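You operate a simulated robot arm through the tools that you are given. There is no shell and no other tool.

You run a simulated robot arm. Do the job below in one go: nothing can be reset, and whatever is moved stays where it is left.

## Task
Oil the line that the orange card names, then rub off the oil stain.
Fine: pump the card's number of strokes; use the green pad and put it back. What is to be rubbed or washed off counts as gone when no trace of it is left.

It is judged by the outcome, as a careful person would: the job done as asked, and still so three seconds after it is handed in. It fails if anything else is knocked over, pushed out of place, dropped, spilled or broken.

## Robot
A 7-joint arm with a two-finger gripper, fixed in place. Base frame: the origin is on the floor under the middle of its stand, x ahead of it, y to its left, z up. Lengths are in m, angles in degrees, forces in N, time in s.
With the tool pointing down near the work surface it reaches from about 0.3 to 0.76 m from the base axis. Its first joint turns from -166.0 to 166.0 degrees. Payload 1.71 kg.
The tool frame sits at the grasp point between the pads (the TCP): z along the fingers, y along the line on which they close. The tips reach 0.02 m beyond it. The gripper opens to 0.096 m; its body begins 0.113 m behind the TCP.
Orientation is that of the tool frame in the base frame, as a unit quaternion [w, x, y, z]. With the fingers straight down and closing along the base's y, the tool's x points along the base's -x, its y along +y and its z along -z.

## Interface
- The arm moves only by the tool arm_command. Its argument "series" is a list of rows, each a list of 7 numbers: the closure, from 0 (fully open) to 1 (shut), then the shift along the base's x, y, z in units of 50 mm (1.0 is 50 mm), then the turn, a rotation vector about the base's x, y, z in units of 4 degrees (1.0 is 4 degrees). In form: [[jaw, x, y, z, rx, ry, rz], ...]. A call has 1 to 20 rows; each row shifts and turns the commanded pose from where the row before left it. A call with a number of a shift or a turn outside -1 to 1 is refused whole. Each row takes 0.2 s and may step no farther than 0.05 m and 8.6 degrees from the row before; otherwise, or with a gripper value out of range, the whole call is refused. Where a pose cannot be reached the arm comes as near as it can. A force on the tool above 40 N (or 10 N above the force at the start of the call, whichever is more), or a blocked arm, ends the call early, and 0.2 s more pass. Each finger travels about 0.153 m/s and halts on what it meets, pressing with about 24 N; the grip force reading is that of the motor and also rises with nothing between the fingers. The clock runs only during rows and for 0.2 s after the last one: add rows that do not move to give the fingers time. The reply holds the time, the measured pose of the TCP, the force on the tool along the base axes, the opening and the grip force, in the units named above and with some noise, with the torque about the TCP (base axes, N m) and any sound that the robot's microphone picked up.
- Cameras (640 x 400 px; columns grow to the right, rows downward): "scene" is fixed at [0.0504, -0.6501, 1.4424]; the picture's right is [0.70, -0.72, 0.00], its down [-0.33, -0.32, -0.89] and it looks along [0.64, 0.62, -0.46] (base axes); focal length 313 px, centre (320, 200). "wrist" rides on the gripper at [0.066, 0.014, -0.145] in the tool frame; the picture's right is [-0.21, 0.98, 0.00], its down [-0.88, -0.18, -0.45] and it looks along [-0.44, -0.09, 0.90] (tool axes); focal length 275 px, centre (320, 200). There is no depth. A picture from a camera that has moved, and an enlarged one, comes with that camera's place and axes in the base frame and with its lens.
- get_image(camera): a new picture of that camera. The clock stands still meanwhile.
- move_column(by): moves the trunk up (or, below 0, down) by that many m; the arm rides with it, the base frame stays. It gives what a move gives, with no picture.
- close_up(camera, box): a new picture of the part [left, top, right, bottom] of that camera's present view, enlarged. The clock stands still meanwhile.
- finish_job(): hands the job in; it is judged then, once.

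Nothing tells you positions but the pictures and the camera data. Unless the task says otherwise, let go and move clear before handing in.

The tools are called after "Call:" as a command line: name --pt "numbers of a row" for each row, then --argument value for the rest, lists and objects as JSON in quotes. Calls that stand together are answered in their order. arm_command: Moves the arm, as the interface text tells. Its arguments: {"type":"object","properties":{"series":{"type":"array","items":{"type":"array","items":{"type":"number"}}}},"required":["series"]} The other tools are called the same way: move_column (by) moves the trunk up or down; get_image (camera) takes a picture; close_up (camera, box) takes an enlarged picture of a part of a camera's view; finish_job () hands the job in.

At the start:

```text
time: 0.0
position: [0.4276, -0.2971, 1.2201]
ee_rot: [0.0, 0.0, 1.0, 0.0]
ft_force: [-0.3, -1.0, 0.4]
wrist_torque: [0.0, 0.01, 0.02]
finger_gap: 0.096
gripper_force: 0.0
trunk travel left (down, up): [-0.325, 0.061]
```

scene: 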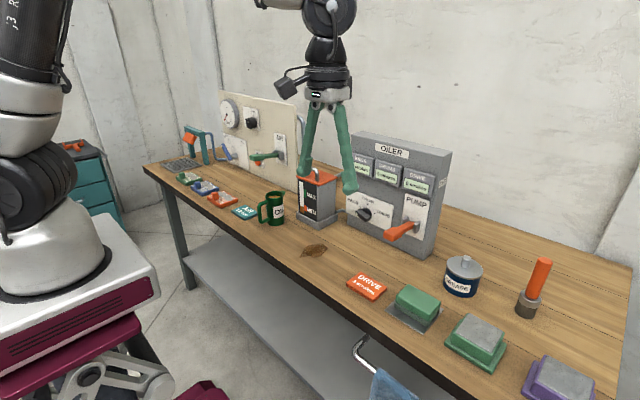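
wrist: 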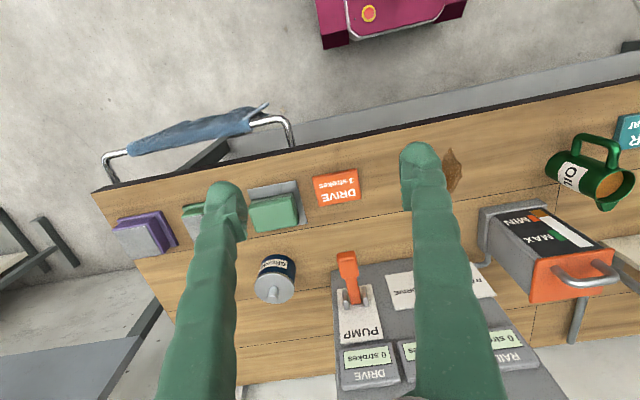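

I see a workbench with an oiler box (selector knob, pump lever), a reservoir, an oil mug, an orange DRIVE card and several pads. I'll zoom in to read the details before moving.

Call:
close_up --camera "scene" --box '[330, 120, 470, 270]'

Call:
close_up --camera "scene" --box '[330, 250, 610, 400]'

Call:
close_up --camera "scene" --box '[160, 80, 350, 260]'

Call:
close_up --camera "wrist" --box '[300, 150, 640, 400]'

```text
2.67 times, centred on (400, 195) of scene
camera zoom: at [0.0504, -0.6501, 1.4424], right [0.7, -0.72, 0.0], down [-0.33, -0.32, -0.89], along [0.64, 0.62, -0.46], focal length 834 px, centre (107, 213)
```

zoom: 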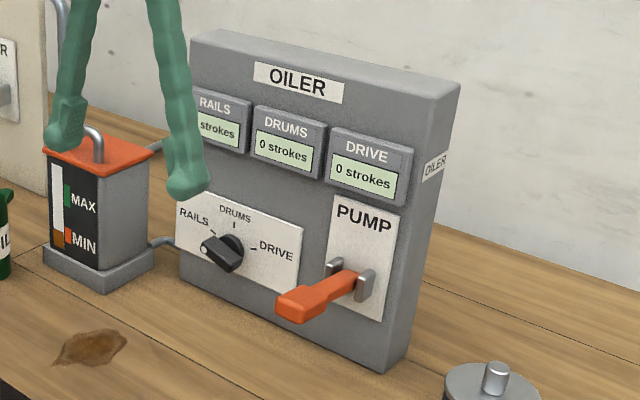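

```text
2.29 times, centred on (470, 325) of scene
camera zoom: at [0.0504, -0.6501, 1.4424], right [0.7, -0.72, 0.0], down [-0.33, -0.32, -0.89], along [0.64, 0.62, -0.46], focal length 714 px, centre (-23, -86)
```

zoom: 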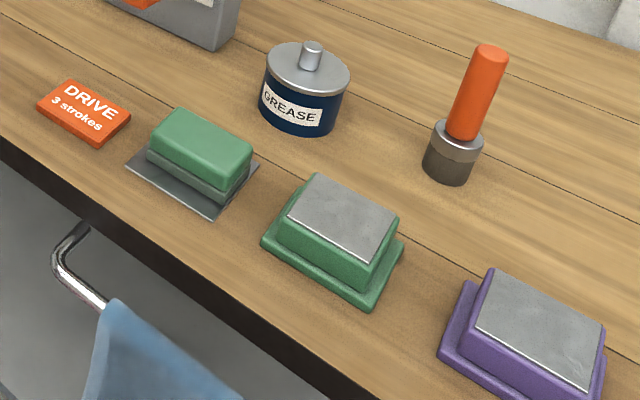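

```text
2.22 times, centred on (255, 170) of scene
camera zoom: at [0.0504, -0.6501, 1.4424], right [0.7, -0.72, 0.0], down [-0.33, -0.32, -0.89], along [0.64, 0.62, -0.46], focal length 695 px, centre (464, 267)
```

zoom: 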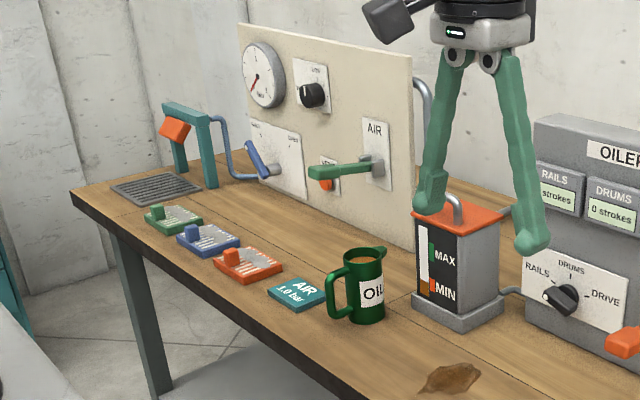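

```text
1.60 times, centred on (470, 275) of wrist
camera zoom: at [0.3633, -0.282, 1.3661], right [0.21, 0.98, 0.0], down [0.88, -0.19, 0.44], along [0.43, -0.09, -0.9], focal length 440 px, centre (80, 80)
```

zoom: 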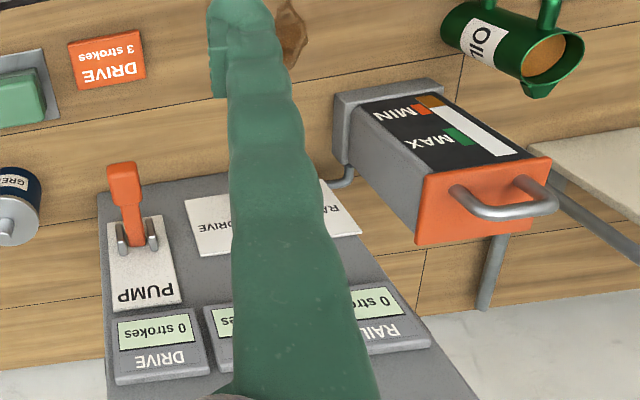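

I'm zooming in further on the reservoir gauge, the pads and the selector, since the oil level may be at or below MIN and the pads need telling apart.

Call:
close_up --camera "scene" --box '[290, 160, 350, 230]'

Call:
close_up --camera "wrist" --box '[480, 180, 640, 300]'

Call:
close_up --camera "wrist" --box '[100, 150, 380, 310]'

Call:
close_up --camera "scene" --box '[380, 270, 520, 380]'

Call:
close_up --camera "scene" --box '[340, 180, 440, 260]'

```text
5.71 times, centred on (320, 195) of scene
camera zoom: at [0.0504, -0.6501, 1.4424], right [0.7, -0.72, 0.0], down [-0.33, -0.32, -0.89], along [0.64, 0.62, -0.46], focal length 1786 px, centre (320, 229)
```

zoom: 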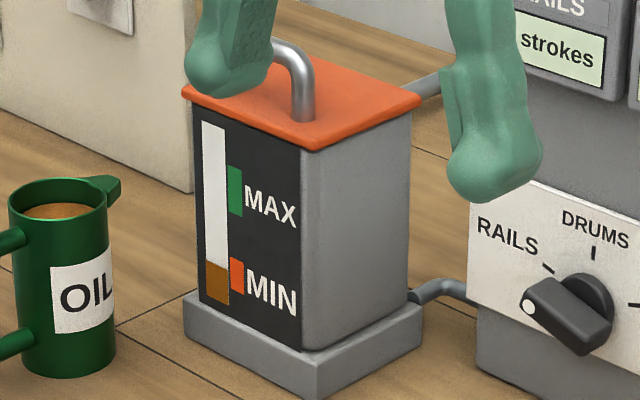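

```text
3.33 times, centred on (560, 240) of wrist
camera zoom: at [0.3633, -0.282, 1.3661], right [0.21, 0.98, 0.0], down [0.88, -0.19, 0.44], along [0.43, -0.09, -0.9], focal length 918 px, centre (-480, 67)
```

zoom: 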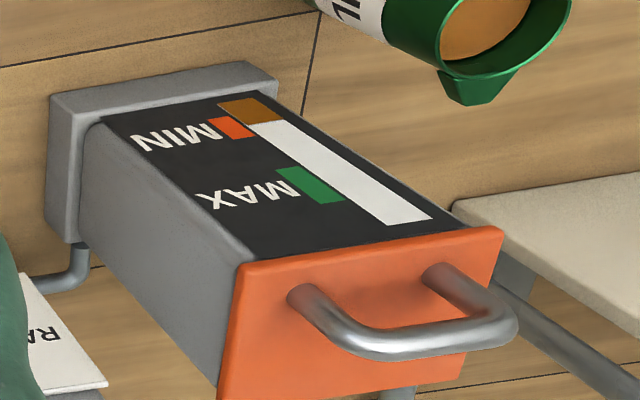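

```text
2.29 times, centred on (240, 230) of wrist
camera zoom: at [0.3633, -0.282, 1.3661], right [0.21, 0.98, 0.0], down [0.88, -0.19, 0.44], along [0.43, -0.09, -0.9], focal length 629 px, centre (503, 131)
```

zoom: 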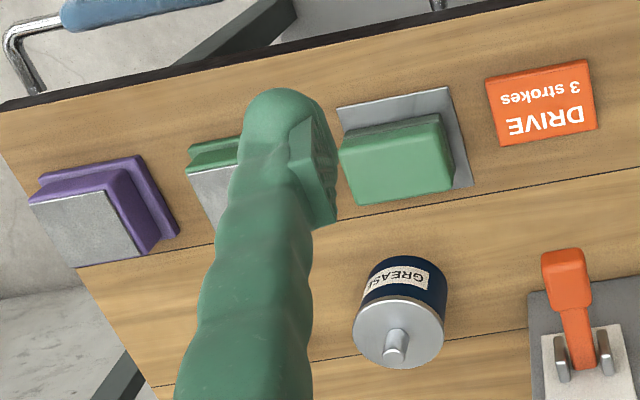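

```text
3.64 times, centred on (450, 325) of scene
camera zoom: at [0.0504, -0.6501, 1.4424], right [0.7, -0.72, 0.0], down [-0.33, -0.32, -0.89], along [0.64, 0.62, -0.46], focal length 1137 px, centre (-153, -254)
```

zoom: 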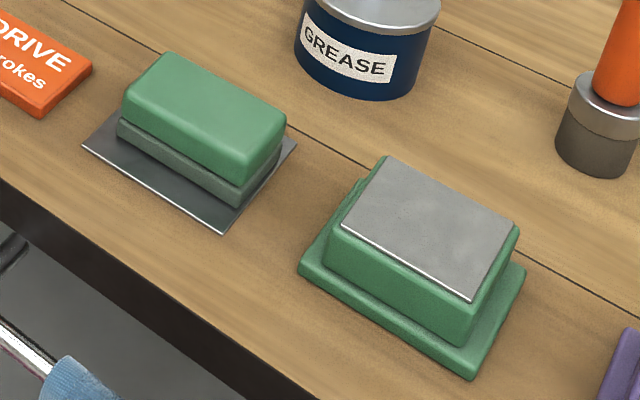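

```text
5.00 times, centred on (390, 220) of scene
camera zoom: at [0.0504, -0.6501, 1.4424], right [0.7, -0.72, 0.0], down [-0.33, -0.32, -0.89], along [0.64, 0.62, -0.46], focal length 1563 px, centre (-30, 100)
```

zoom: 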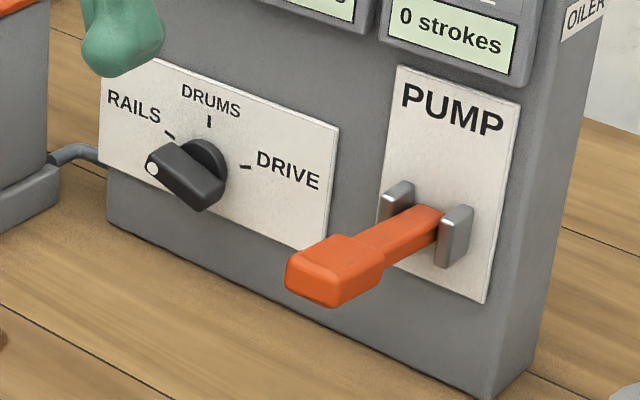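

The card says DRIVE, 3 strokes; the selector is on RAILS and the oil level sits around the MIN mark. I'll tilt the wrist forward to get a closer, frontal look at the oiler panel before touching anything.

Call:
arm_command --pt "0 0 0.5 0 0 -1 0" --pt "0 0 0.5 0 0 -1 0" --pt "0 0 0.5 0 0 -1 0" --pt "0 0 0.5 0 0 -1 0" --pt "0 0 0.5 0 0 -1 0" --pt "0 0 0 0 0 -1 0" --pt "0 0 0 0 0 -1 0" --pt "0 0 0 0 0 -1 0" --pt "0 0 0 0 0 -1 0" --pt "0 0 0 0 0 -1 0" --pt "0 0 0 0 0 0 0"

Call:
get_image --camera "wrist"

Call:
get_image --camera "scene"

```text
time: 2.4
position: [0.4082, -0.1712, 1.2265]
ee_rot: [0.349, 0.001, 0.937, 0.0]
ft_force: [0.2, -0.8, -0.2]
wrist_torque: [-0.02, 0.03, -0.01]
finger_gap: 0.096
gripper_force: 0.1
trunk travel left (down, up): [-0.325, 0.061]
```

```text
taken
camera wrist: at [0.2661, -0.1562, 1.2943], right [0.16, 0.98, 0.14], down [0.37, -0.19, 0.91], along [0.92, -0.09, -0.39], focal length 275 px, centre (320, 200)
```

wrist: 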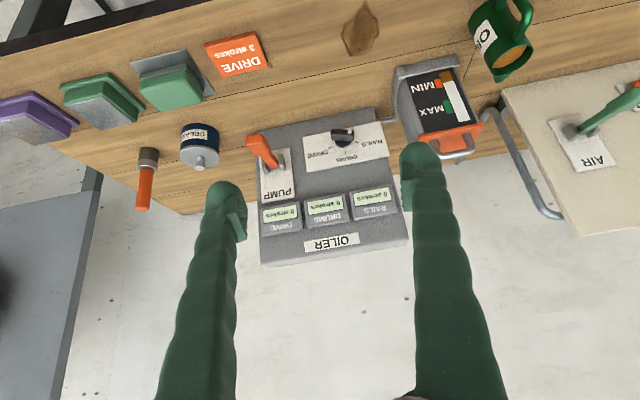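

```text
taken
```

scene: 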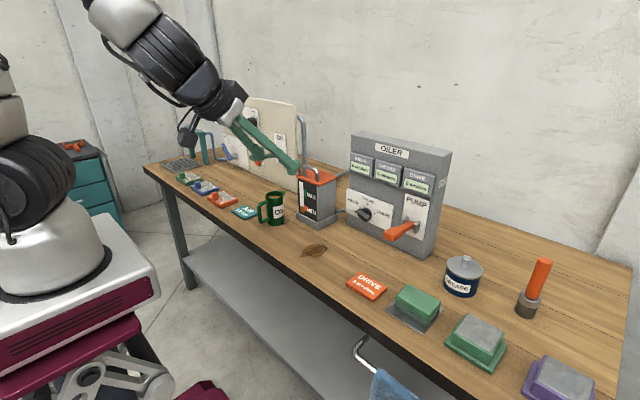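

The panel is now visible (upside down in the wrist view). I'll zoom on the knob, the lever and the displays.

Call:
close_up --camera "wrist" --box '[240, 90, 420, 210]'

Call:
close_up --camera "wrist" --box '[300, 110, 390, 170]'

Call:
close_up --camera "wrist" --box '[380, 50, 500, 150]'

Call:
close_up --camera "wrist" --box '[0, 20, 280, 220]'

```text
3.33 times, centred on (330, 150) of wrist
camera zoom: at [0.2661, -0.1562, 1.2943], right [0.16, 0.98, 0.14], down [0.37, -0.19, 0.91], along [0.92, -0.09, -0.39], focal length 918 px, centre (287, 367)
```

zoom: 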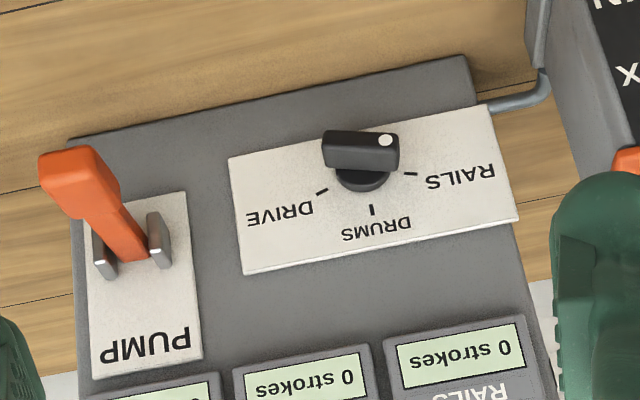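

```text
6.67 times, centred on (345, 140) of wrist
camera zoom: at [0.2661, -0.1562, 1.2943], right [0.16, 0.98, 0.14], down [0.37, -0.19, 0.91], along [0.92, -0.09, -0.39], focal length 1835 px, centre (153, 600)
```

zoom: 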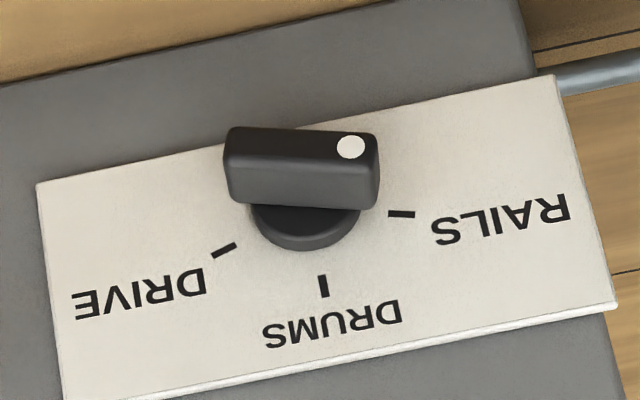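

```text
4.00 times, centred on (440, 100) of wrist
camera zoom: at [0.2661, -0.1562, 1.2943], right [0.16, 0.98, 0.14], down [0.37, -0.19, 0.91], along [0.92, -0.09, -0.39], focal length 1101 px, centre (-160, 600)
```

zoom: 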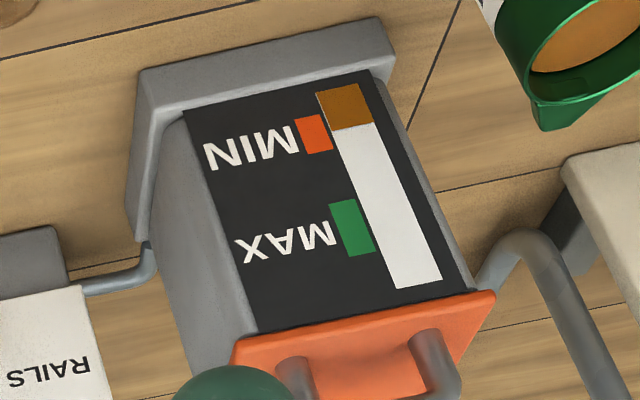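

```text
2.00 times, centred on (140, 120) of wrist
camera zoom: at [0.2661, -0.1562, 1.2943], right [0.16, 0.98, 0.14], down [0.37, -0.19, 0.91], along [0.92, -0.09, -0.39], focal length 551 px, centre (680, 360)
```

zoom: 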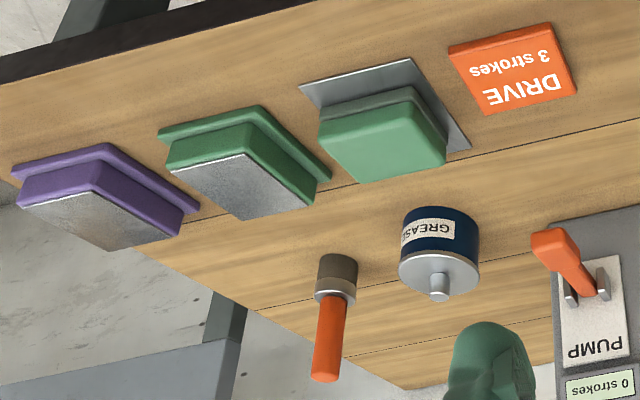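

The selector's white dot points at RAILS (about 70° left of vertical), and DRIVE is about 70° right of it. I take the knob front to be near (0.773, -0.135, 0.931). I'll move ahead while pitching the tool further forward, then roll it to match the knob bar.

Call:
arm_command --pt "0 1 0.3 -0.5 0 -1 0" --pt "0 1 0.3 -0.5 0 -1 0" --pt "0 0.6 0.2 -0.5 0 -1 0" --pt "0 0 0 -0.5 0 -1 0" --pt "0 0 0 -0.5 0 -1 0" --pt "0 0 0 -0.5 0 -1 0" --pt "0 0 0 0 0 -1 0" --pt "0 0 0 0 0 0 0"

Call:
get_image --camera "scene"

Call:
get_image --camera "wrist"

```text
refused: row 1 steps farther than a row can; nothing moved
```

```text
taken
```

scene: 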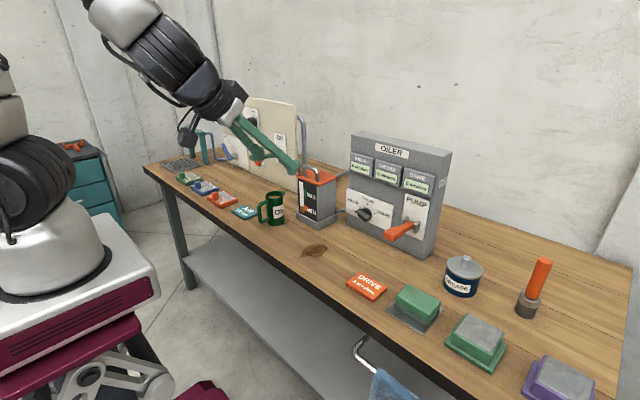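

```text
taken
camera wrist: at [0.2661, -0.1562, 1.2943], right [0.16, 0.98, 0.14], down [0.37, -0.19, 0.91], along [0.92, -0.09, -0.39], focal length 275 px, centre (320, 200)
```

wrist: 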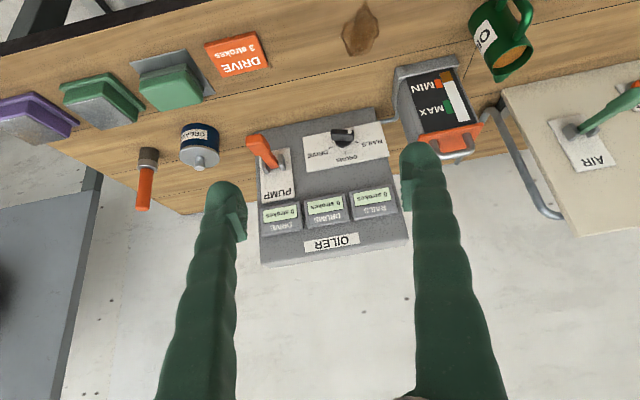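

That call was refused because the combined step was over 50 mm; nothing moved. I'll repeat the advance towards the panel with smaller steps.

Call:
arm_command --pt "0 0.7 0.2 -0.5 0 -1 0" --pt "0 0.7 0.2 -0.5 0 -1 0" --pt "0 0.7 0.2 -0.5 0 -1 0" --pt "0 0.5 0.2 -0.5 0 -1 0" --pt "0 0 0 -0.5 0 -1 0" --pt "0 0 0 -0.5 0 -1 0" --pt "0 0 0 0 0 -1 0" --pt "0 0 0 0 0 0 0"

Call:
get_image --camera "scene"

Call:
get_image --camera "wrist"

```text
time: 4.2
position: [0.5393, -0.1303, 1.0784]
ee_rot: [0.566, 0.001, 0.824, -0.001]
ft_force: [0.4, -0.7, 0.0]
wrist_torque: [0.01, 0.01, 0.0]
finger_gap: 0.0961
gripper_force: 0.1
trunk travel left (down, up): [-0.325, 0.061]
```

```text
taken
```

scene: 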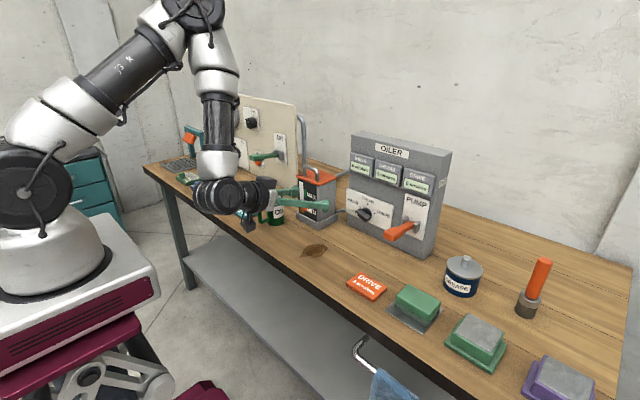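

```text
taken
camera wrist: at [0.382, -0.117, 1.0691], right [0.08, 0.98, 0.19], down [-0.1, -0.18, 0.98], along [0.99, -0.09, 0.08], focal length 275 px, centre (320, 200)
```

wrist: 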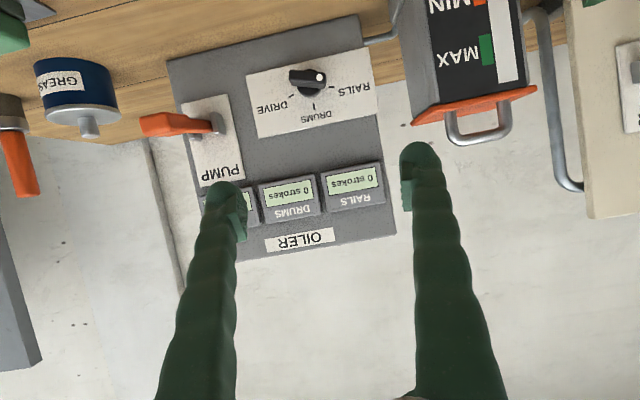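

The pose tracks well and the view is almost frontal. I'll zoom for precise knob and lever positions.

Call:
close_up --camera "wrist" --box '[240, 40, 390, 150]'

Call:
close_up --camera "wrist" --box '[130, 80, 250, 200]'

```text
3.64 times, centred on (315, 95) of wrist
camera zoom: at [0.382, -0.117, 1.0691], right [0.08, 0.98, 0.19], down [-0.1, -0.18, 0.98], along [0.99, -0.09, 0.08], focal length 1001 px, centre (338, 582)
```

zoom: 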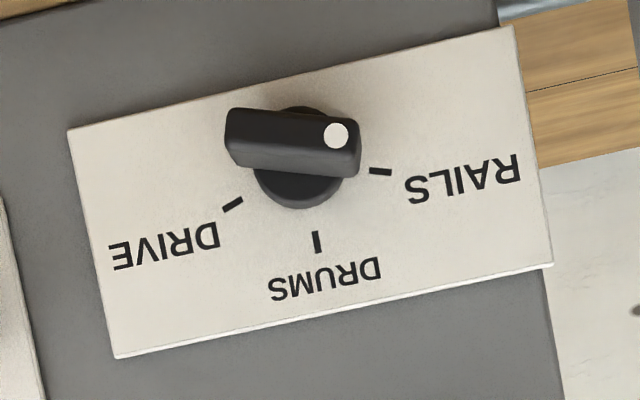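

```text
3.33 times, centred on (190, 140) of wrist
camera zoom: at [0.382, -0.117, 1.0691], right [0.08, 0.98, 0.19], down [-0.1, -0.18, 0.98], along [0.99, -0.09, 0.08], focal length 918 px, centre (753, 400)
```

zoom: 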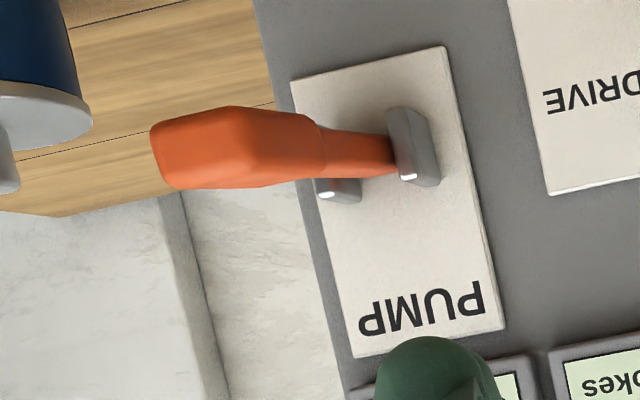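

I take the knob axis at y≈-0.138, z≈0.927 with its front at x≈0.778; the tick angles are ±70°. Next I roll the tool -70° about x so that the pads lie along the knob bar, and partly close the fingers.

Call:
arm_command --pt "0.2 0.1 0 0 -1 0 0" --pt "0.4 0.1 0 0 -1 0 0" --pt "0.45 0.1 0 0 -1 0 0" --pt "0.45 0.1 0 0 -1 0 0" --pt "0.45 0.1 0 0 -1 0 0" --pt "0.45 0.1 0 0 -1 0 0" --pt "0.45 0.1 0 0 -1 0 0" --pt "0.45 0.1 0 0 -1 0 0" --pt "0.45 0.1 0 0 -1 0 0" --pt "0.45 0.1 0 0 -1 0 0" --pt "0.45 0.1 0 0 -1 0 0" --pt "0.45 0.1 0 0 -1 0 0" --pt "0.45 0 0 0 -1 0 0" --pt "0.45 0 0 0 -1 0 0" --pt "0.45 0 0 0 -1 0 0" --pt "0.45 0 0 0 -1 0 0" --pt "0.45 0 0 0 -1 0 0" --pt "0.45 0 0 0 -0.5 0 0" --pt "0.45 0 0 0 0 0 0"

Call:
get_image --camera "scene"

Call:
get_image --camera "wrist"

```text
time: 8.2
position: [0.5668, -0.2459, 1.2537]
ee_rot: [0.462, -0.327, 0.678, -0.47]
ft_force: [0.3, -0.3, -0.8]
wrist_torque: [0.01, 0.03, 0.0]
finger_gap: 0.0528
gripper_force: 0.1
out of reach, approached as far as the arm can: row 4, 5, 6, 7, 8, 9, 10, 11, 12, 13, 14, 15, 16, 17, 18
trunk travel left (down, up): [-0.325, 0.061]
```

```text
taken
```

scene: 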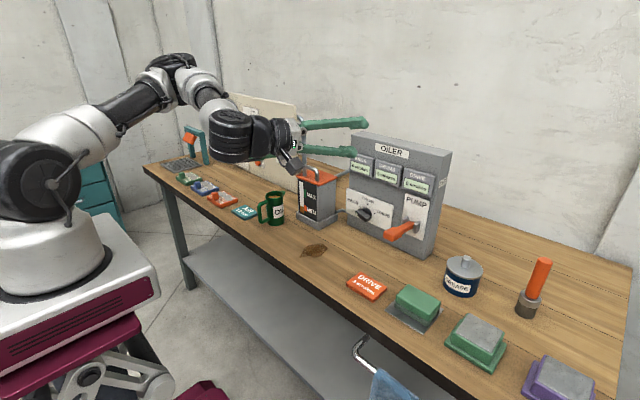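

```text
taken
camera wrist: at [0.4086, -0.2487, 1.2392], right [0.07, 0.52, -0.85], down [-0.1, 0.85, 0.51], along [0.99, 0.05, 0.11], focal length 275 px, centre (320, 200)
```

wrist: 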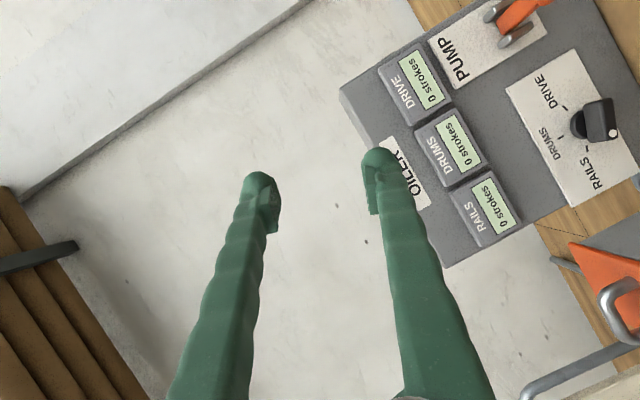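

The orientation was reached but at that close position the arm could not hold the place. I'll move further out and down, where the wrist has more room, and see whether it tracks.

Call:
arm_command --pt "0.45 0.4 0.4 -0.5 0 0 0" --pt "0.45 0.4 0.4 -0.5 0 0 0" --pt "0.45 0.4 0.4 -0.5 0 0 0" --pt "0.45 0.4 0.4 -0.5 0 0 0" --pt "0.45 0.3 0.4 -0.5 0 0 0" --pt "0.45 0 0.4 -0.5 0 0 0" --pt "0.45 0 0 0 0 0 0"

Call:
get_image --camera "scene"

```text
time: 9.8
position: [0.6485, -0.1334, 1.2192]
ee_rot: [0.46, -0.324, 0.679, -0.472]
ft_force: [0.7, 0.9, 0.2]
wrist_torque: [0.01, 0.02, 0.03]
finger_gap: 0.0527
gripper_force: 0.1
out of reach, approached as far as the arm can: row 1, 2, 3, 4, 5, 6
trunk travel left (down, up): [-0.325, 0.061]
```

```text
taken
```

scene: 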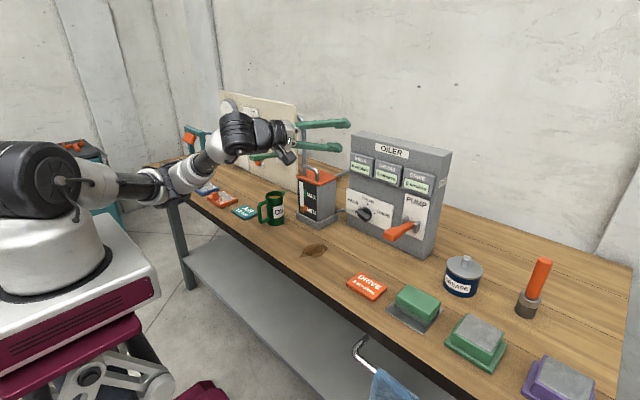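

The elbow swung low in that configuration, which I don't want near the bench. I'll back out, undo the roll and pitch back so the elbow comes up, then lower the trunk so that a forward-pointing tool is comfortable.

Call:
arm_command --pt "0.45 -0.2 0 0 1 0 0" --pt "0.45 -0.2 0 0 1 0 0" --pt "0.45 -0.2 0 0 1 0 0" --pt "0.45 -0.2 0 0 1 0 0" --pt "0.45 -0.2 0 0 1 0 0" --pt "0.45 -0.2 0 0 1 0 0" --pt "0.45 -0.2 0 0 1 0 0" --pt "0.45 -0.2 0 0 1 0 0" --pt "0.45 -0.2 0 0 1 0 0" --pt "0.45 -0.2 0 0 1 0 0" --pt "0.45 0 0 0 1 0 0" --pt "0.45 0 0 0 1 0 0" --pt "0.45 0 0 0 1 0 0" --pt "0.45 0 0 0 1 0 0" --pt "0.45 0 0 0 1 0 0" --pt "0.45 0 0 0 1 0 0" --pt "0.45 0 0 0 1 0 0" --pt "0.45 0 0 0 0.5 0 0" --pt "0.45 0 0 0 0 0 0"

Call:
get_image --camera "scene"

```text
time: 13.8
position: [0.5481, -0.133, 1.2217]
ee_rot: [0.566, 0.001, 0.825, 0.001]
ft_force: [-0.2, 0.3, -0.7]
wrist_torque: [-0.01, -0.01, 0.03]
finger_gap: 0.053
gripper_force: 0.0
trunk travel left (down, up): [-0.325, 0.061]
```

```text
taken
```

scene: 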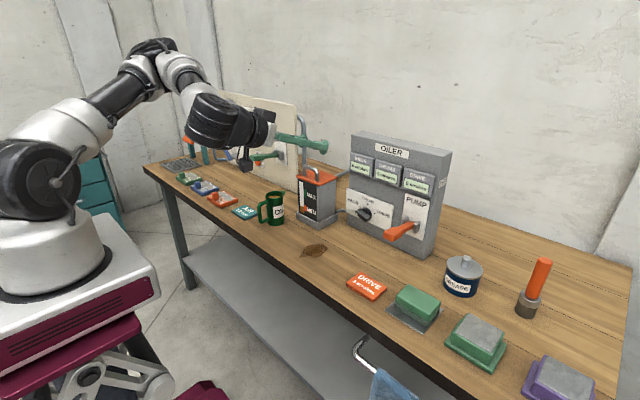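

The elbow is up again and the tool points forward with no roll. I'll lower the trunk by 0.25 m so the tool comes down to about z 0.97, well clear of everything on the bench.

Call:
move_column --by -0.25

Call:
get_image --camera "scene"

Call:
get_image --camera "wrist"

```text
time: 16.4
position: [0.5479, -0.1339, 0.9704]
ee_rot: [0.566, 0.002, 0.824, -0.001]
ft_force: [-0.7, 0.9, 0.2]
wrist_torque: [-0.05, -0.05, -0.03]
finger_gap: 0.0529
gripper_force: 0.0
trunk travel left (down, up): [-0.075, 0.311]
```

```text
taken
```

scene: 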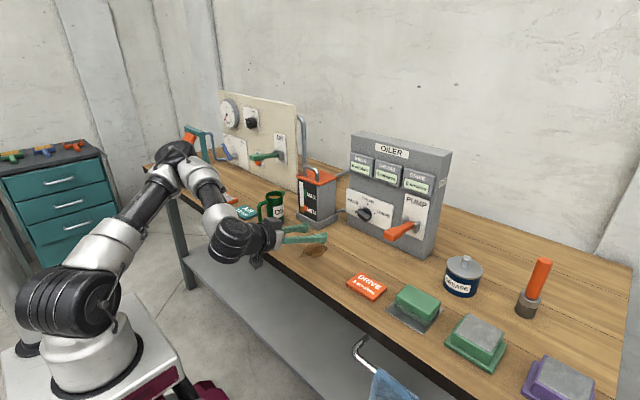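

```text
taken
camera wrist: at [0.3898, -0.1193, 0.9619], right [0.08, 0.98, 0.19], down [-0.1, -0.19, 0.98], along [0.99, -0.09, 0.08], focal length 275 px, centre (320, 200)
```

wrist: 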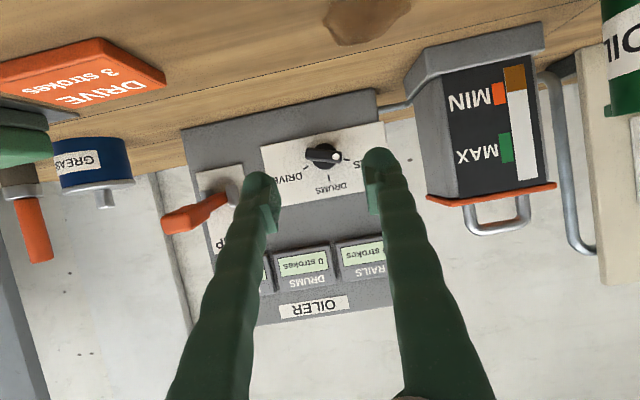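

The arm is in a comfortable elbow-up pose and the knob again triangulates to about (0.778, -0.138, 0.93). I'll try the -70° roll here at a safe distance, in stages, watching whether the arm tracks.

Call:
arm_command --pt "0.45 0.4 0 0.2 -1 0 0" --pt "0.45 0.4 0 0.2 -1 0 0" --pt "0.45 0.4 0 0 -1 0 0" --pt "0.45 0 0 0 -1 0 0" --pt "0.45 0 0 0 -1 0 0" --pt "0.45 0 0 0 -1 0 0" --pt "0.45 0 0 0 -1 0 0" --pt "0.45 0 0 0 -1 0 0" --pt "0.45 0 0 0 0 0 0"

Call:
get_image --camera "scene"

```text
time: 18.4
position: [0.6064, -0.134, 0.9903]
ee_rot: [0.543, -0.156, 0.793, -0.227]
ft_force: [1.1, 0.1, 0.6]
wrist_torque: [0.01, 0.01, -0.02]
finger_gap: 0.0527
gripper_force: 0.0
trunk travel left (down, up): [-0.075, 0.311]
```

```text
taken
```

scene: 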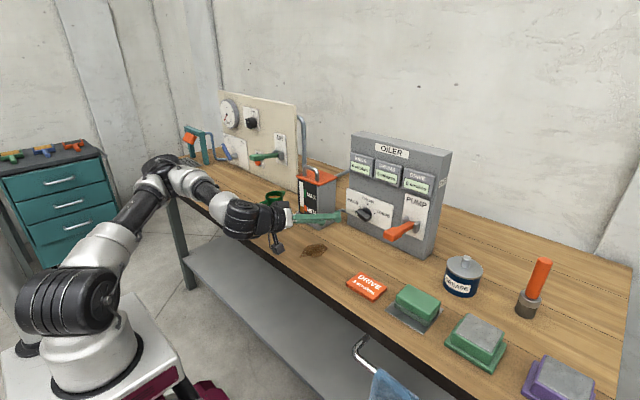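

It tracks fine now at -32° of roll. I'll continue to -70°.

Call:
arm_command --pt "0.45 0 0 0 -1 0 0" --pt "0.45 0 0 0 -1 0 0" --pt "0.45 0 0 0 -1 0 0" --pt "0.45 0 0 0 -1 0 0" --pt "0.45 0 0 0 -1 0 0" --pt "0.45 0 0 0 -1 0 0" --pt "0.45 0 0 0 -1 0 0" --pt "0.45 0 0 0 -1 0 0" --pt "0.45 0 0 0 -1 0 0" --pt "0.45 0 0 0 -0.5 0 0" --pt "0.45 0 0 0 0 0 0"

Call:
get_image --camera "scene"

Call:
get_image --camera "wrist"

```text
time: 20.8
position: [0.6079, -0.1342, 0.99]
ee_rot: [0.463, -0.324, 0.676, -0.474]
ft_force: [0.9, 0.7, 0.3]
wrist_torque: [0.01, -0.02, 0.01]
finger_gap: 0.0526
gripper_force: 0.0
trunk travel left (down, up): [-0.075, 0.311]
```

```text
taken
```

scene: 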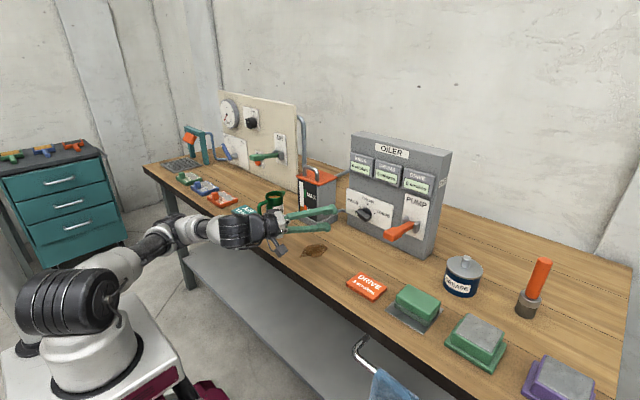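

```text
taken
camera wrist: at [0.4495, -0.1369, 0.9747], right [0.07, 0.52, -0.85], down [-0.1, 0.86, 0.51], along [0.99, 0.05, 0.11], focal length 275 px, centre (320, 200)
```

wrist: 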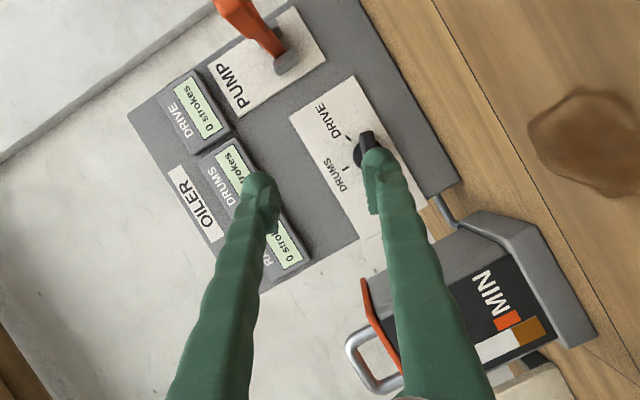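

Orientation is right and tracking holds; the forearm stays above bench level. I'll move to a pre-grasp point about 75 mm in front of the knob and check alignment.

Call:
arm_command --pt "0.45 0 0 -0.4 0 0 0" --pt "0.45 0.2 0 -0.4 0 0 0" --pt "0.45 0.4 -0.1 -0.4 0 0 0" --pt "0.45 0.4 0 0 0 0 0" --pt "0.45 0.4 0 0 0 0 0" --pt "0.45 0.4 0 0 0 0 0" --pt "0.45 0 0 0 0 0 0"

Call:
get_image --camera "scene"

Call:
get_image --camera "wrist"

```text
time: 22.4
position: [0.7023, -0.1206, 0.9571]
ee_rot: [0.463, -0.325, 0.675, -0.473]
ft_force: [0.4, -0.9, -0.1]
wrist_torque: [0.05, 0.01, -0.01]
finger_gap: 0.0529
gripper_force: 0.1
out of reach, approached as far as the arm can: row 1, 2, 3
trunk travel left (down, up): [-0.075, 0.311]
```

```text
taken
```

scene: 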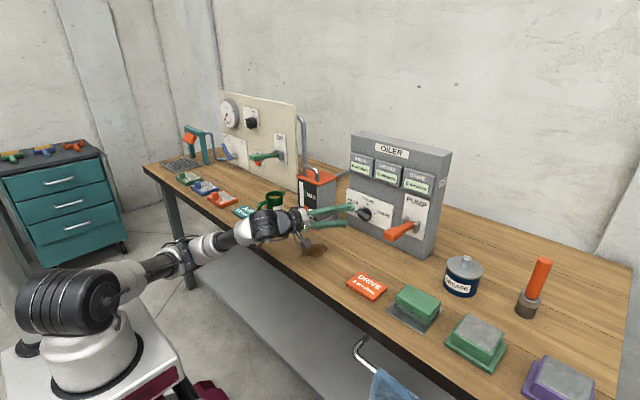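

```text
taken
camera wrist: at [0.5449, -0.1231, 0.9405], right [0.07, 0.52, -0.85], down [-0.1, 0.86, 0.51], along [0.99, 0.05, 0.11], focal length 275 px, centre (320, 200)
```

wrist: 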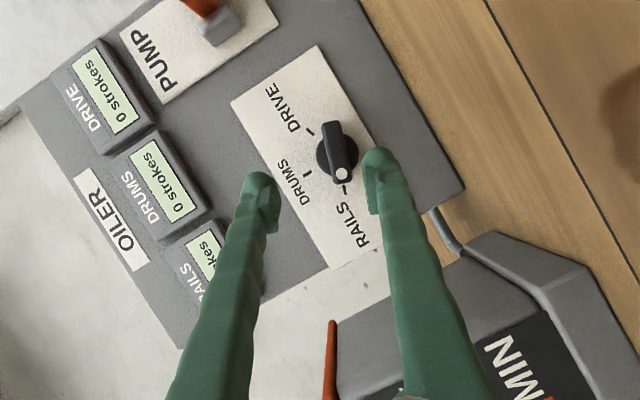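

My knob estimate (0.778, -0.138, 0.930) projects exactly onto the knob in this view, and the bar is aligned with the finger gap. I'll correct y and z while moving a little nearer.

Call:
arm_command --pt "0.45 0.2 -0.12 -0.18 0 0 0" --pt "0.45 0.2 -0.12 -0.18 0 0 0" --pt "0.45 0.2 -0.11 -0.18 0 0 0" --pt "0.45 0 0 0 0 0 0"

Call:
get_image --camera "wrist"

Call:
get_image --camera "scene"

```text
time: 23.4
position: [0.7365, -0.1296, 0.9395]
ee_rot: [0.459, -0.324, 0.679, -0.473]
ft_force: [1.0, 0.2, -0.7]
wrist_torque: [0.02, -0.01, -0.02]
finger_gap: 0.0529
gripper_force: 0.1
out of reach, approached as far as the arm can: row 2, 3
trunk travel left (down, up): [-0.075, 0.311]
```

```text
taken
camera wrist: at [0.5778, -0.1313, 0.9247], right [0.07, 0.52, -0.85], down [-0.09, 0.86, 0.51], along [0.99, 0.04, 0.11], focal length 275 px, centre (320, 200)
```

wrist: 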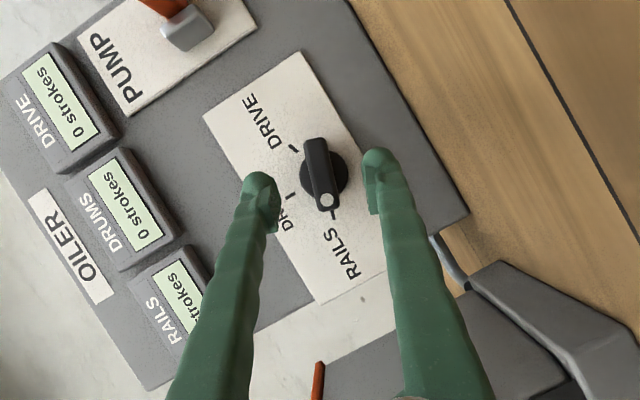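

```text
taken
```

scene: 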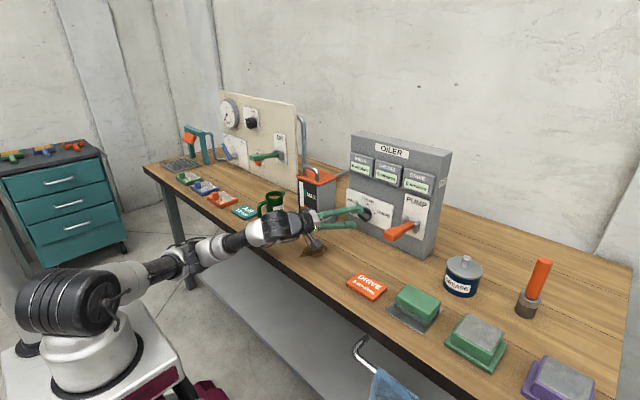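

The arm is at a joint limit for going lower, so I'll take the last 10 mm of height with the trunk; the knob is otherwise well inside the finger gap.

Call:
move_column --by -0.01

Call:
arm_command --pt "0.45 0.1 -0.1 0 0 0 0" --pt "0.45 0.1 -0.05 0 0 0 0" --pt "0.45 0 0 0 0 0 0"

Call:
get_image --camera "wrist"

```text
time: 24.0
position: [0.7357, -0.1299, 0.9293]
ee_rot: [0.459, -0.323, 0.679, -0.472]
ft_force: [0.0, -0.6, 0.2]
wrist_torque: [-0.01, 0.04, -0.04]
finger_gap: 0.053
gripper_force: 0.0
trunk travel left (down, up): [-0.065, 0.321]
```

```text
time: 24.8
position: [0.7445, -0.1366, 0.9297]
ee_rot: [0.458, -0.323, 0.68, -0.473]
ft_force: [0.9, 0.1, -0.5]
wrist_torque: [-0.02, 0.02, 0.01]
finger_gap: 0.0526
gripper_force: 0.0
trunk travel left (down, up): [-0.065, 0.321]
```

```text
taken
camera wrist: at [0.5878, -0.1384, 0.9149], right [0.07, 0.52, -0.85], down [-0.09, 0.86, 0.51], along [0.99, 0.04, 0.11], focal length 275 px, centre (320, 200)
```

wrist: 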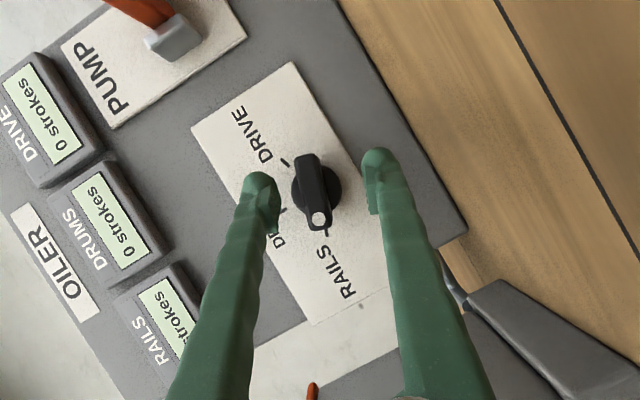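

Alignment is good (within about 4 mm). I advance 32 mm so the fingers straddle the bar, then look before closing.

Call:
arm_command --pt "0.45 0.16 -0.02 0.03 0 0 0" --pt "0.45 0.16 -0.02 0.03 0 0 0" --pt "0.45 0.16 0 0 0 0 0" --pt "0.45 0.16 0 0 0 0 0" --pt "0.45 0 0 0 0 0 0"

Call:
get_image --camera "wrist"

Call:
close_up --camera "scene" --box '[290, 170, 450, 270]'

```text
time: 26.0
position: [0.7758, -0.1383, 0.9344]
ee_rot: [0.458, -0.322, 0.679, -0.474]
ft_force: [-31.4, 8.9, -7.5]
wrist_torque: [-0.19, -0.34, 0.04]
finger_gap: 0.0516
gripper_force: 0.0
trunk travel left (down, up): [-0.065, 0.321]
```

```text
taken
camera wrist: at [0.6173, -0.1407, 0.9189], right [0.07, 0.52, -0.85], down [-0.09, 0.86, 0.51], along [0.99, 0.04, 0.11], focal length 275 px, centre (320, 200)
```

wrist: 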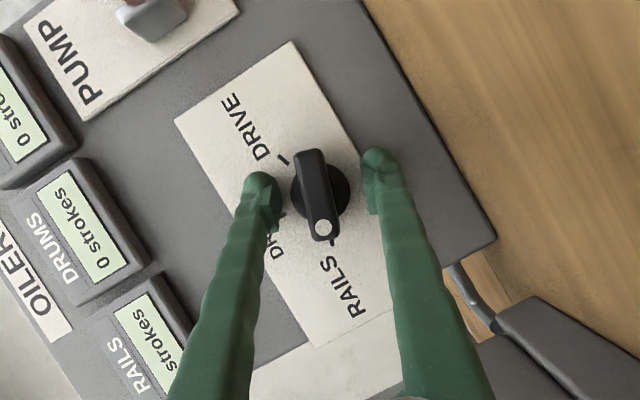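

```text
4.00 times, centred on (370, 220) of scene
camera zoom: at [0.0504, -0.6501, 1.4424], right [0.7, -0.72, 0.0], down [-0.33, -0.32, -0.89], along [0.64, 0.62, -0.46], focal length 1250 px, centre (120, 120)
```

zoom: 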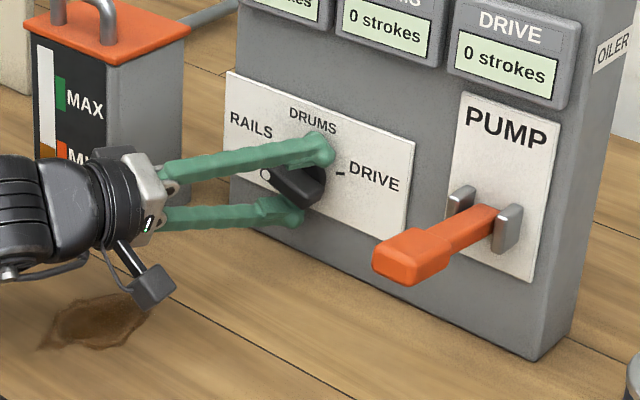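

The fingertips are touching the panel (31 N along x), so I back off 8 mm right away, then close on the bar.

Call:
arm_command --pt "0.45 -0.16 0 0 0 0 0" --pt "0.45 0 0 0 0 0 0"

Call:
get_image --camera "wrist"

```text
time: 26.6
position: [0.7701, -0.1388, 0.9325]
ee_rot: [0.459, -0.324, 0.679, -0.473]
ft_force: [-0.9, -0.4, -0.5]
wrist_torque: [0.03, 0.01, -0.02]
finger_gap: 0.0529
gripper_force: 0.0
trunk travel left (down, up): [-0.065, 0.321]
```

```text
taken
camera wrist: at [0.612, -0.1407, 0.9179], right [0.07, 0.52, -0.85], down [-0.09, 0.86, 0.51], along [0.99, 0.04, 0.11], focal length 275 px, centre (320, 200)
```

wrist: 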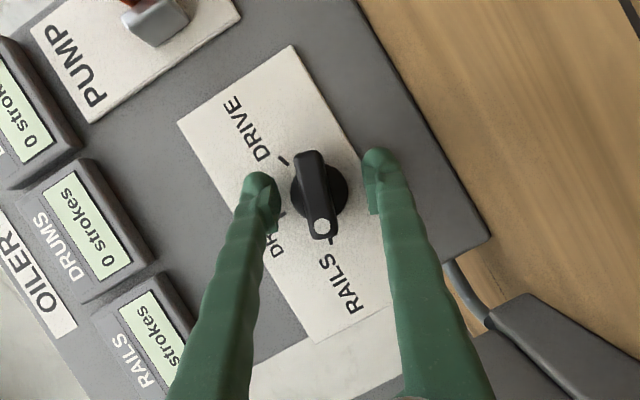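

Force is gone and the bar sits between the pads. Closing on the knob.

Call:
arm_command --pt "0.7 0 0 0 0 0 0" --pt "0.85 0 0 0 0 0 0" --pt "1 0 0 0 0 0 0" --pt "1 0 0 0 0 0 0"

Call:
get_image --camera "wrist"

```text
time: 27.7
position: [0.7615, -0.1398, 0.9343]
ee_rot: [0.457, -0.323, 0.679, -0.475]
ft_force: [6.1, -2.2, -10.6]
wrist_torque: [-0.03, 0.43, -0.95]
finger_gap: 0.0157
gripper_force: 35.0
trunk travel left (down, up): [-0.065, 0.321]
stopped in row 4: the force on the tool passed its limit at 41 N (the readings are from after the stop); the commanded pose is now the measured one
```

```text
taken
camera wrist: at [0.6039, -0.1417, 0.9196], right [0.07, 0.51, -0.85], down [-0.08, 0.86, 0.51], along [0.99, 0.03, 0.11], focal length 275 px, centre (320, 200)
```

wrist: 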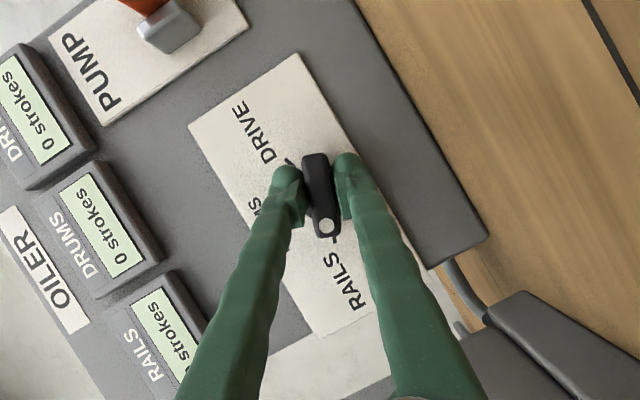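

The bar is gripped (gap 15.7 mm). Now I turn it clockwise as seen from the front (+x rotation), in stages, watching forces.

Call:
arm_command --pt "1 0 0 0 0.5 0 0" --pt "1 0 0 0 0.5 0 0" --pt "1 0 0 0 0.5 0 0" --pt "1 0 0 0 0.5 0 0" --pt "1 0 0 0 0.5 0 0" --pt "1 0 0 0 0.5 0 0"

Call:
get_image --camera "wrist"

```text
time: 29.1
position: [0.7626, -0.1397, 0.9342]
ee_rot: [0.49, -0.272, 0.726, -0.399]
ft_force: [15.7, 0.5, -30.9]
wrist_torque: [-0.03, 0.44, -0.09]
finger_gap: 0.0152
gripper_force: 34.7
trunk travel left (down, up): [-0.065, 0.321]
```

```text
taken
camera wrist: at [0.6035, -0.1385, 0.9193], right [0.07, 0.68, -0.73], down [-0.09, 0.73, 0.68], along [0.99, 0.01, 0.11], focal length 275 px, centre (320, 200)
```

wrist: 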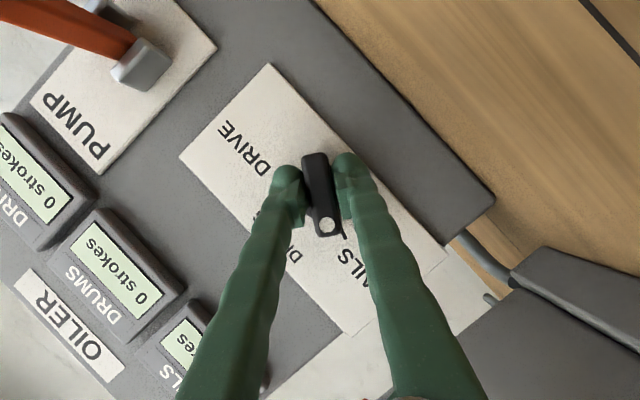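

The knob turns with the fingers. The tool is being pushed down by about 30 N, so I'm slightly above the knob axis; I'll correct 3 mm down while continuing.

Call:
arm_command --pt "1 0 0 -0.06 0 0 0" --pt "1 0.02 0 0 0.5 0 0" --pt "1 0 0 0 0.5 0 0" --pt "1 0 0 0 0.5 0 0" --pt "1 0 0 0 0.5 0 0"

```text
time: 30.3
position: [0.7605, -0.1414, 0.9335]
ee_rot: [0.508, -0.235, 0.751, -0.349]
ft_force: [7.8, 4.4, -23.3]
wrist_torque: [-0.04, 0.33, 0.13]
finger_gap: 0.0151
gripper_force: 35.0
trunk travel left (down, up): [-0.065, 0.321]
```

Call:
arm_command --pt "1 0 0 -0.05 0.5 0 0" --pt "1 0 0 0 0.5 0 0" --pt "1 0 0 0 0.5 0 0" --pt "1 0 0 0 0.5 0 0" --pt "1 0 0 0 0.5 0 0" --pt "1 0 0 0 0.5 0 0"

Call:
get_image --camera "wrist"

Call:
get_image --camera "scene"

```text
time: 31.7
position: [0.7615, -0.1394, 0.9336]
ee_rot: [0.531, -0.181, 0.782, -0.27]
ft_force: [20.0, 2.3, -4.5]
wrist_torque: [-0.03, -0.17, 0.28]
finger_gap: 0.0152
gripper_force: 34.7
trunk travel left (down, up): [-0.065, 0.321]
```

```text
taken
camera wrist: at [0.6033, -0.1322, 0.9189], right [0.08, 0.89, -0.45], down [-0.09, 0.46, 0.89], along [0.99, -0.03, 0.12], focal length 275 px, centre (320, 200)
```

wrist: 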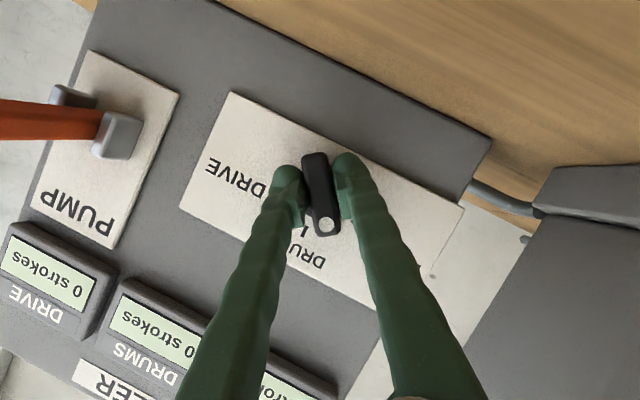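

```text
taken
```

scene: 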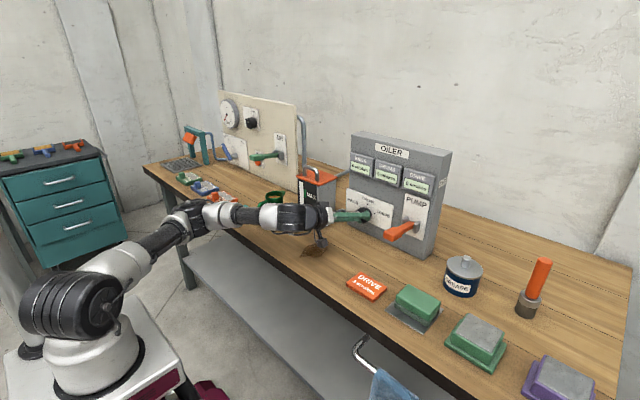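

It is turning cleanly; the bar is now about 38° left of vertical and the elbow is rising. I continue.

Call:
arm_command --pt "1 0.02 0 0 0.75 0 0" --pt "1 0 0 0 0.75 0 0" --pt "1 0 0 0 0.75 0 0" --pt "1 0 0 0 0.75 0 0" --pt "1 0 0 0 0.75 0 0" --pt "1 0 0 0 0.75 0 0" --pt "1 0 0 0 0.75 0 0" --pt "1 0 0 0 0.75 0 0"

Call:
get_image --camera "wrist"

```text
time: 33.5
position: [0.7613, -0.1385, 0.9331]
ee_rot: [0.557, -0.065, 0.822, -0.102]
ft_force: [8.2, 12.3, 0.3]
wrist_torque: [-0.01, -0.12, 0.27]
finger_gap: 0.0153
gripper_force: 35.3
trunk travel left (down, up): [-0.065, 0.321]
```

```text
taken
camera wrist: at [0.6032, -0.1262, 0.923], right [0.08, 1.0, -0.05], down [-0.09, 0.06, 0.99], along [0.99, -0.08, 0.09], focal length 275 px, centre (320, 200)
```

wrist: 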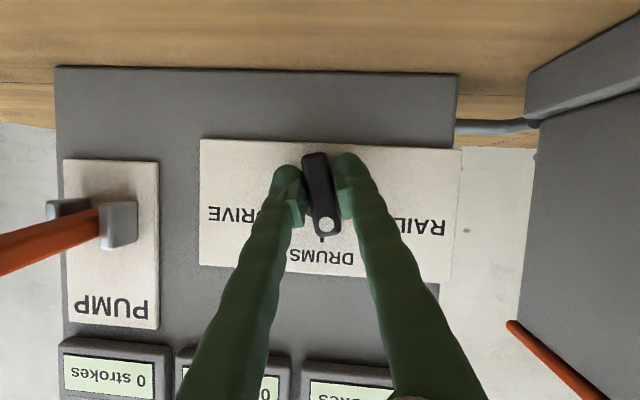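

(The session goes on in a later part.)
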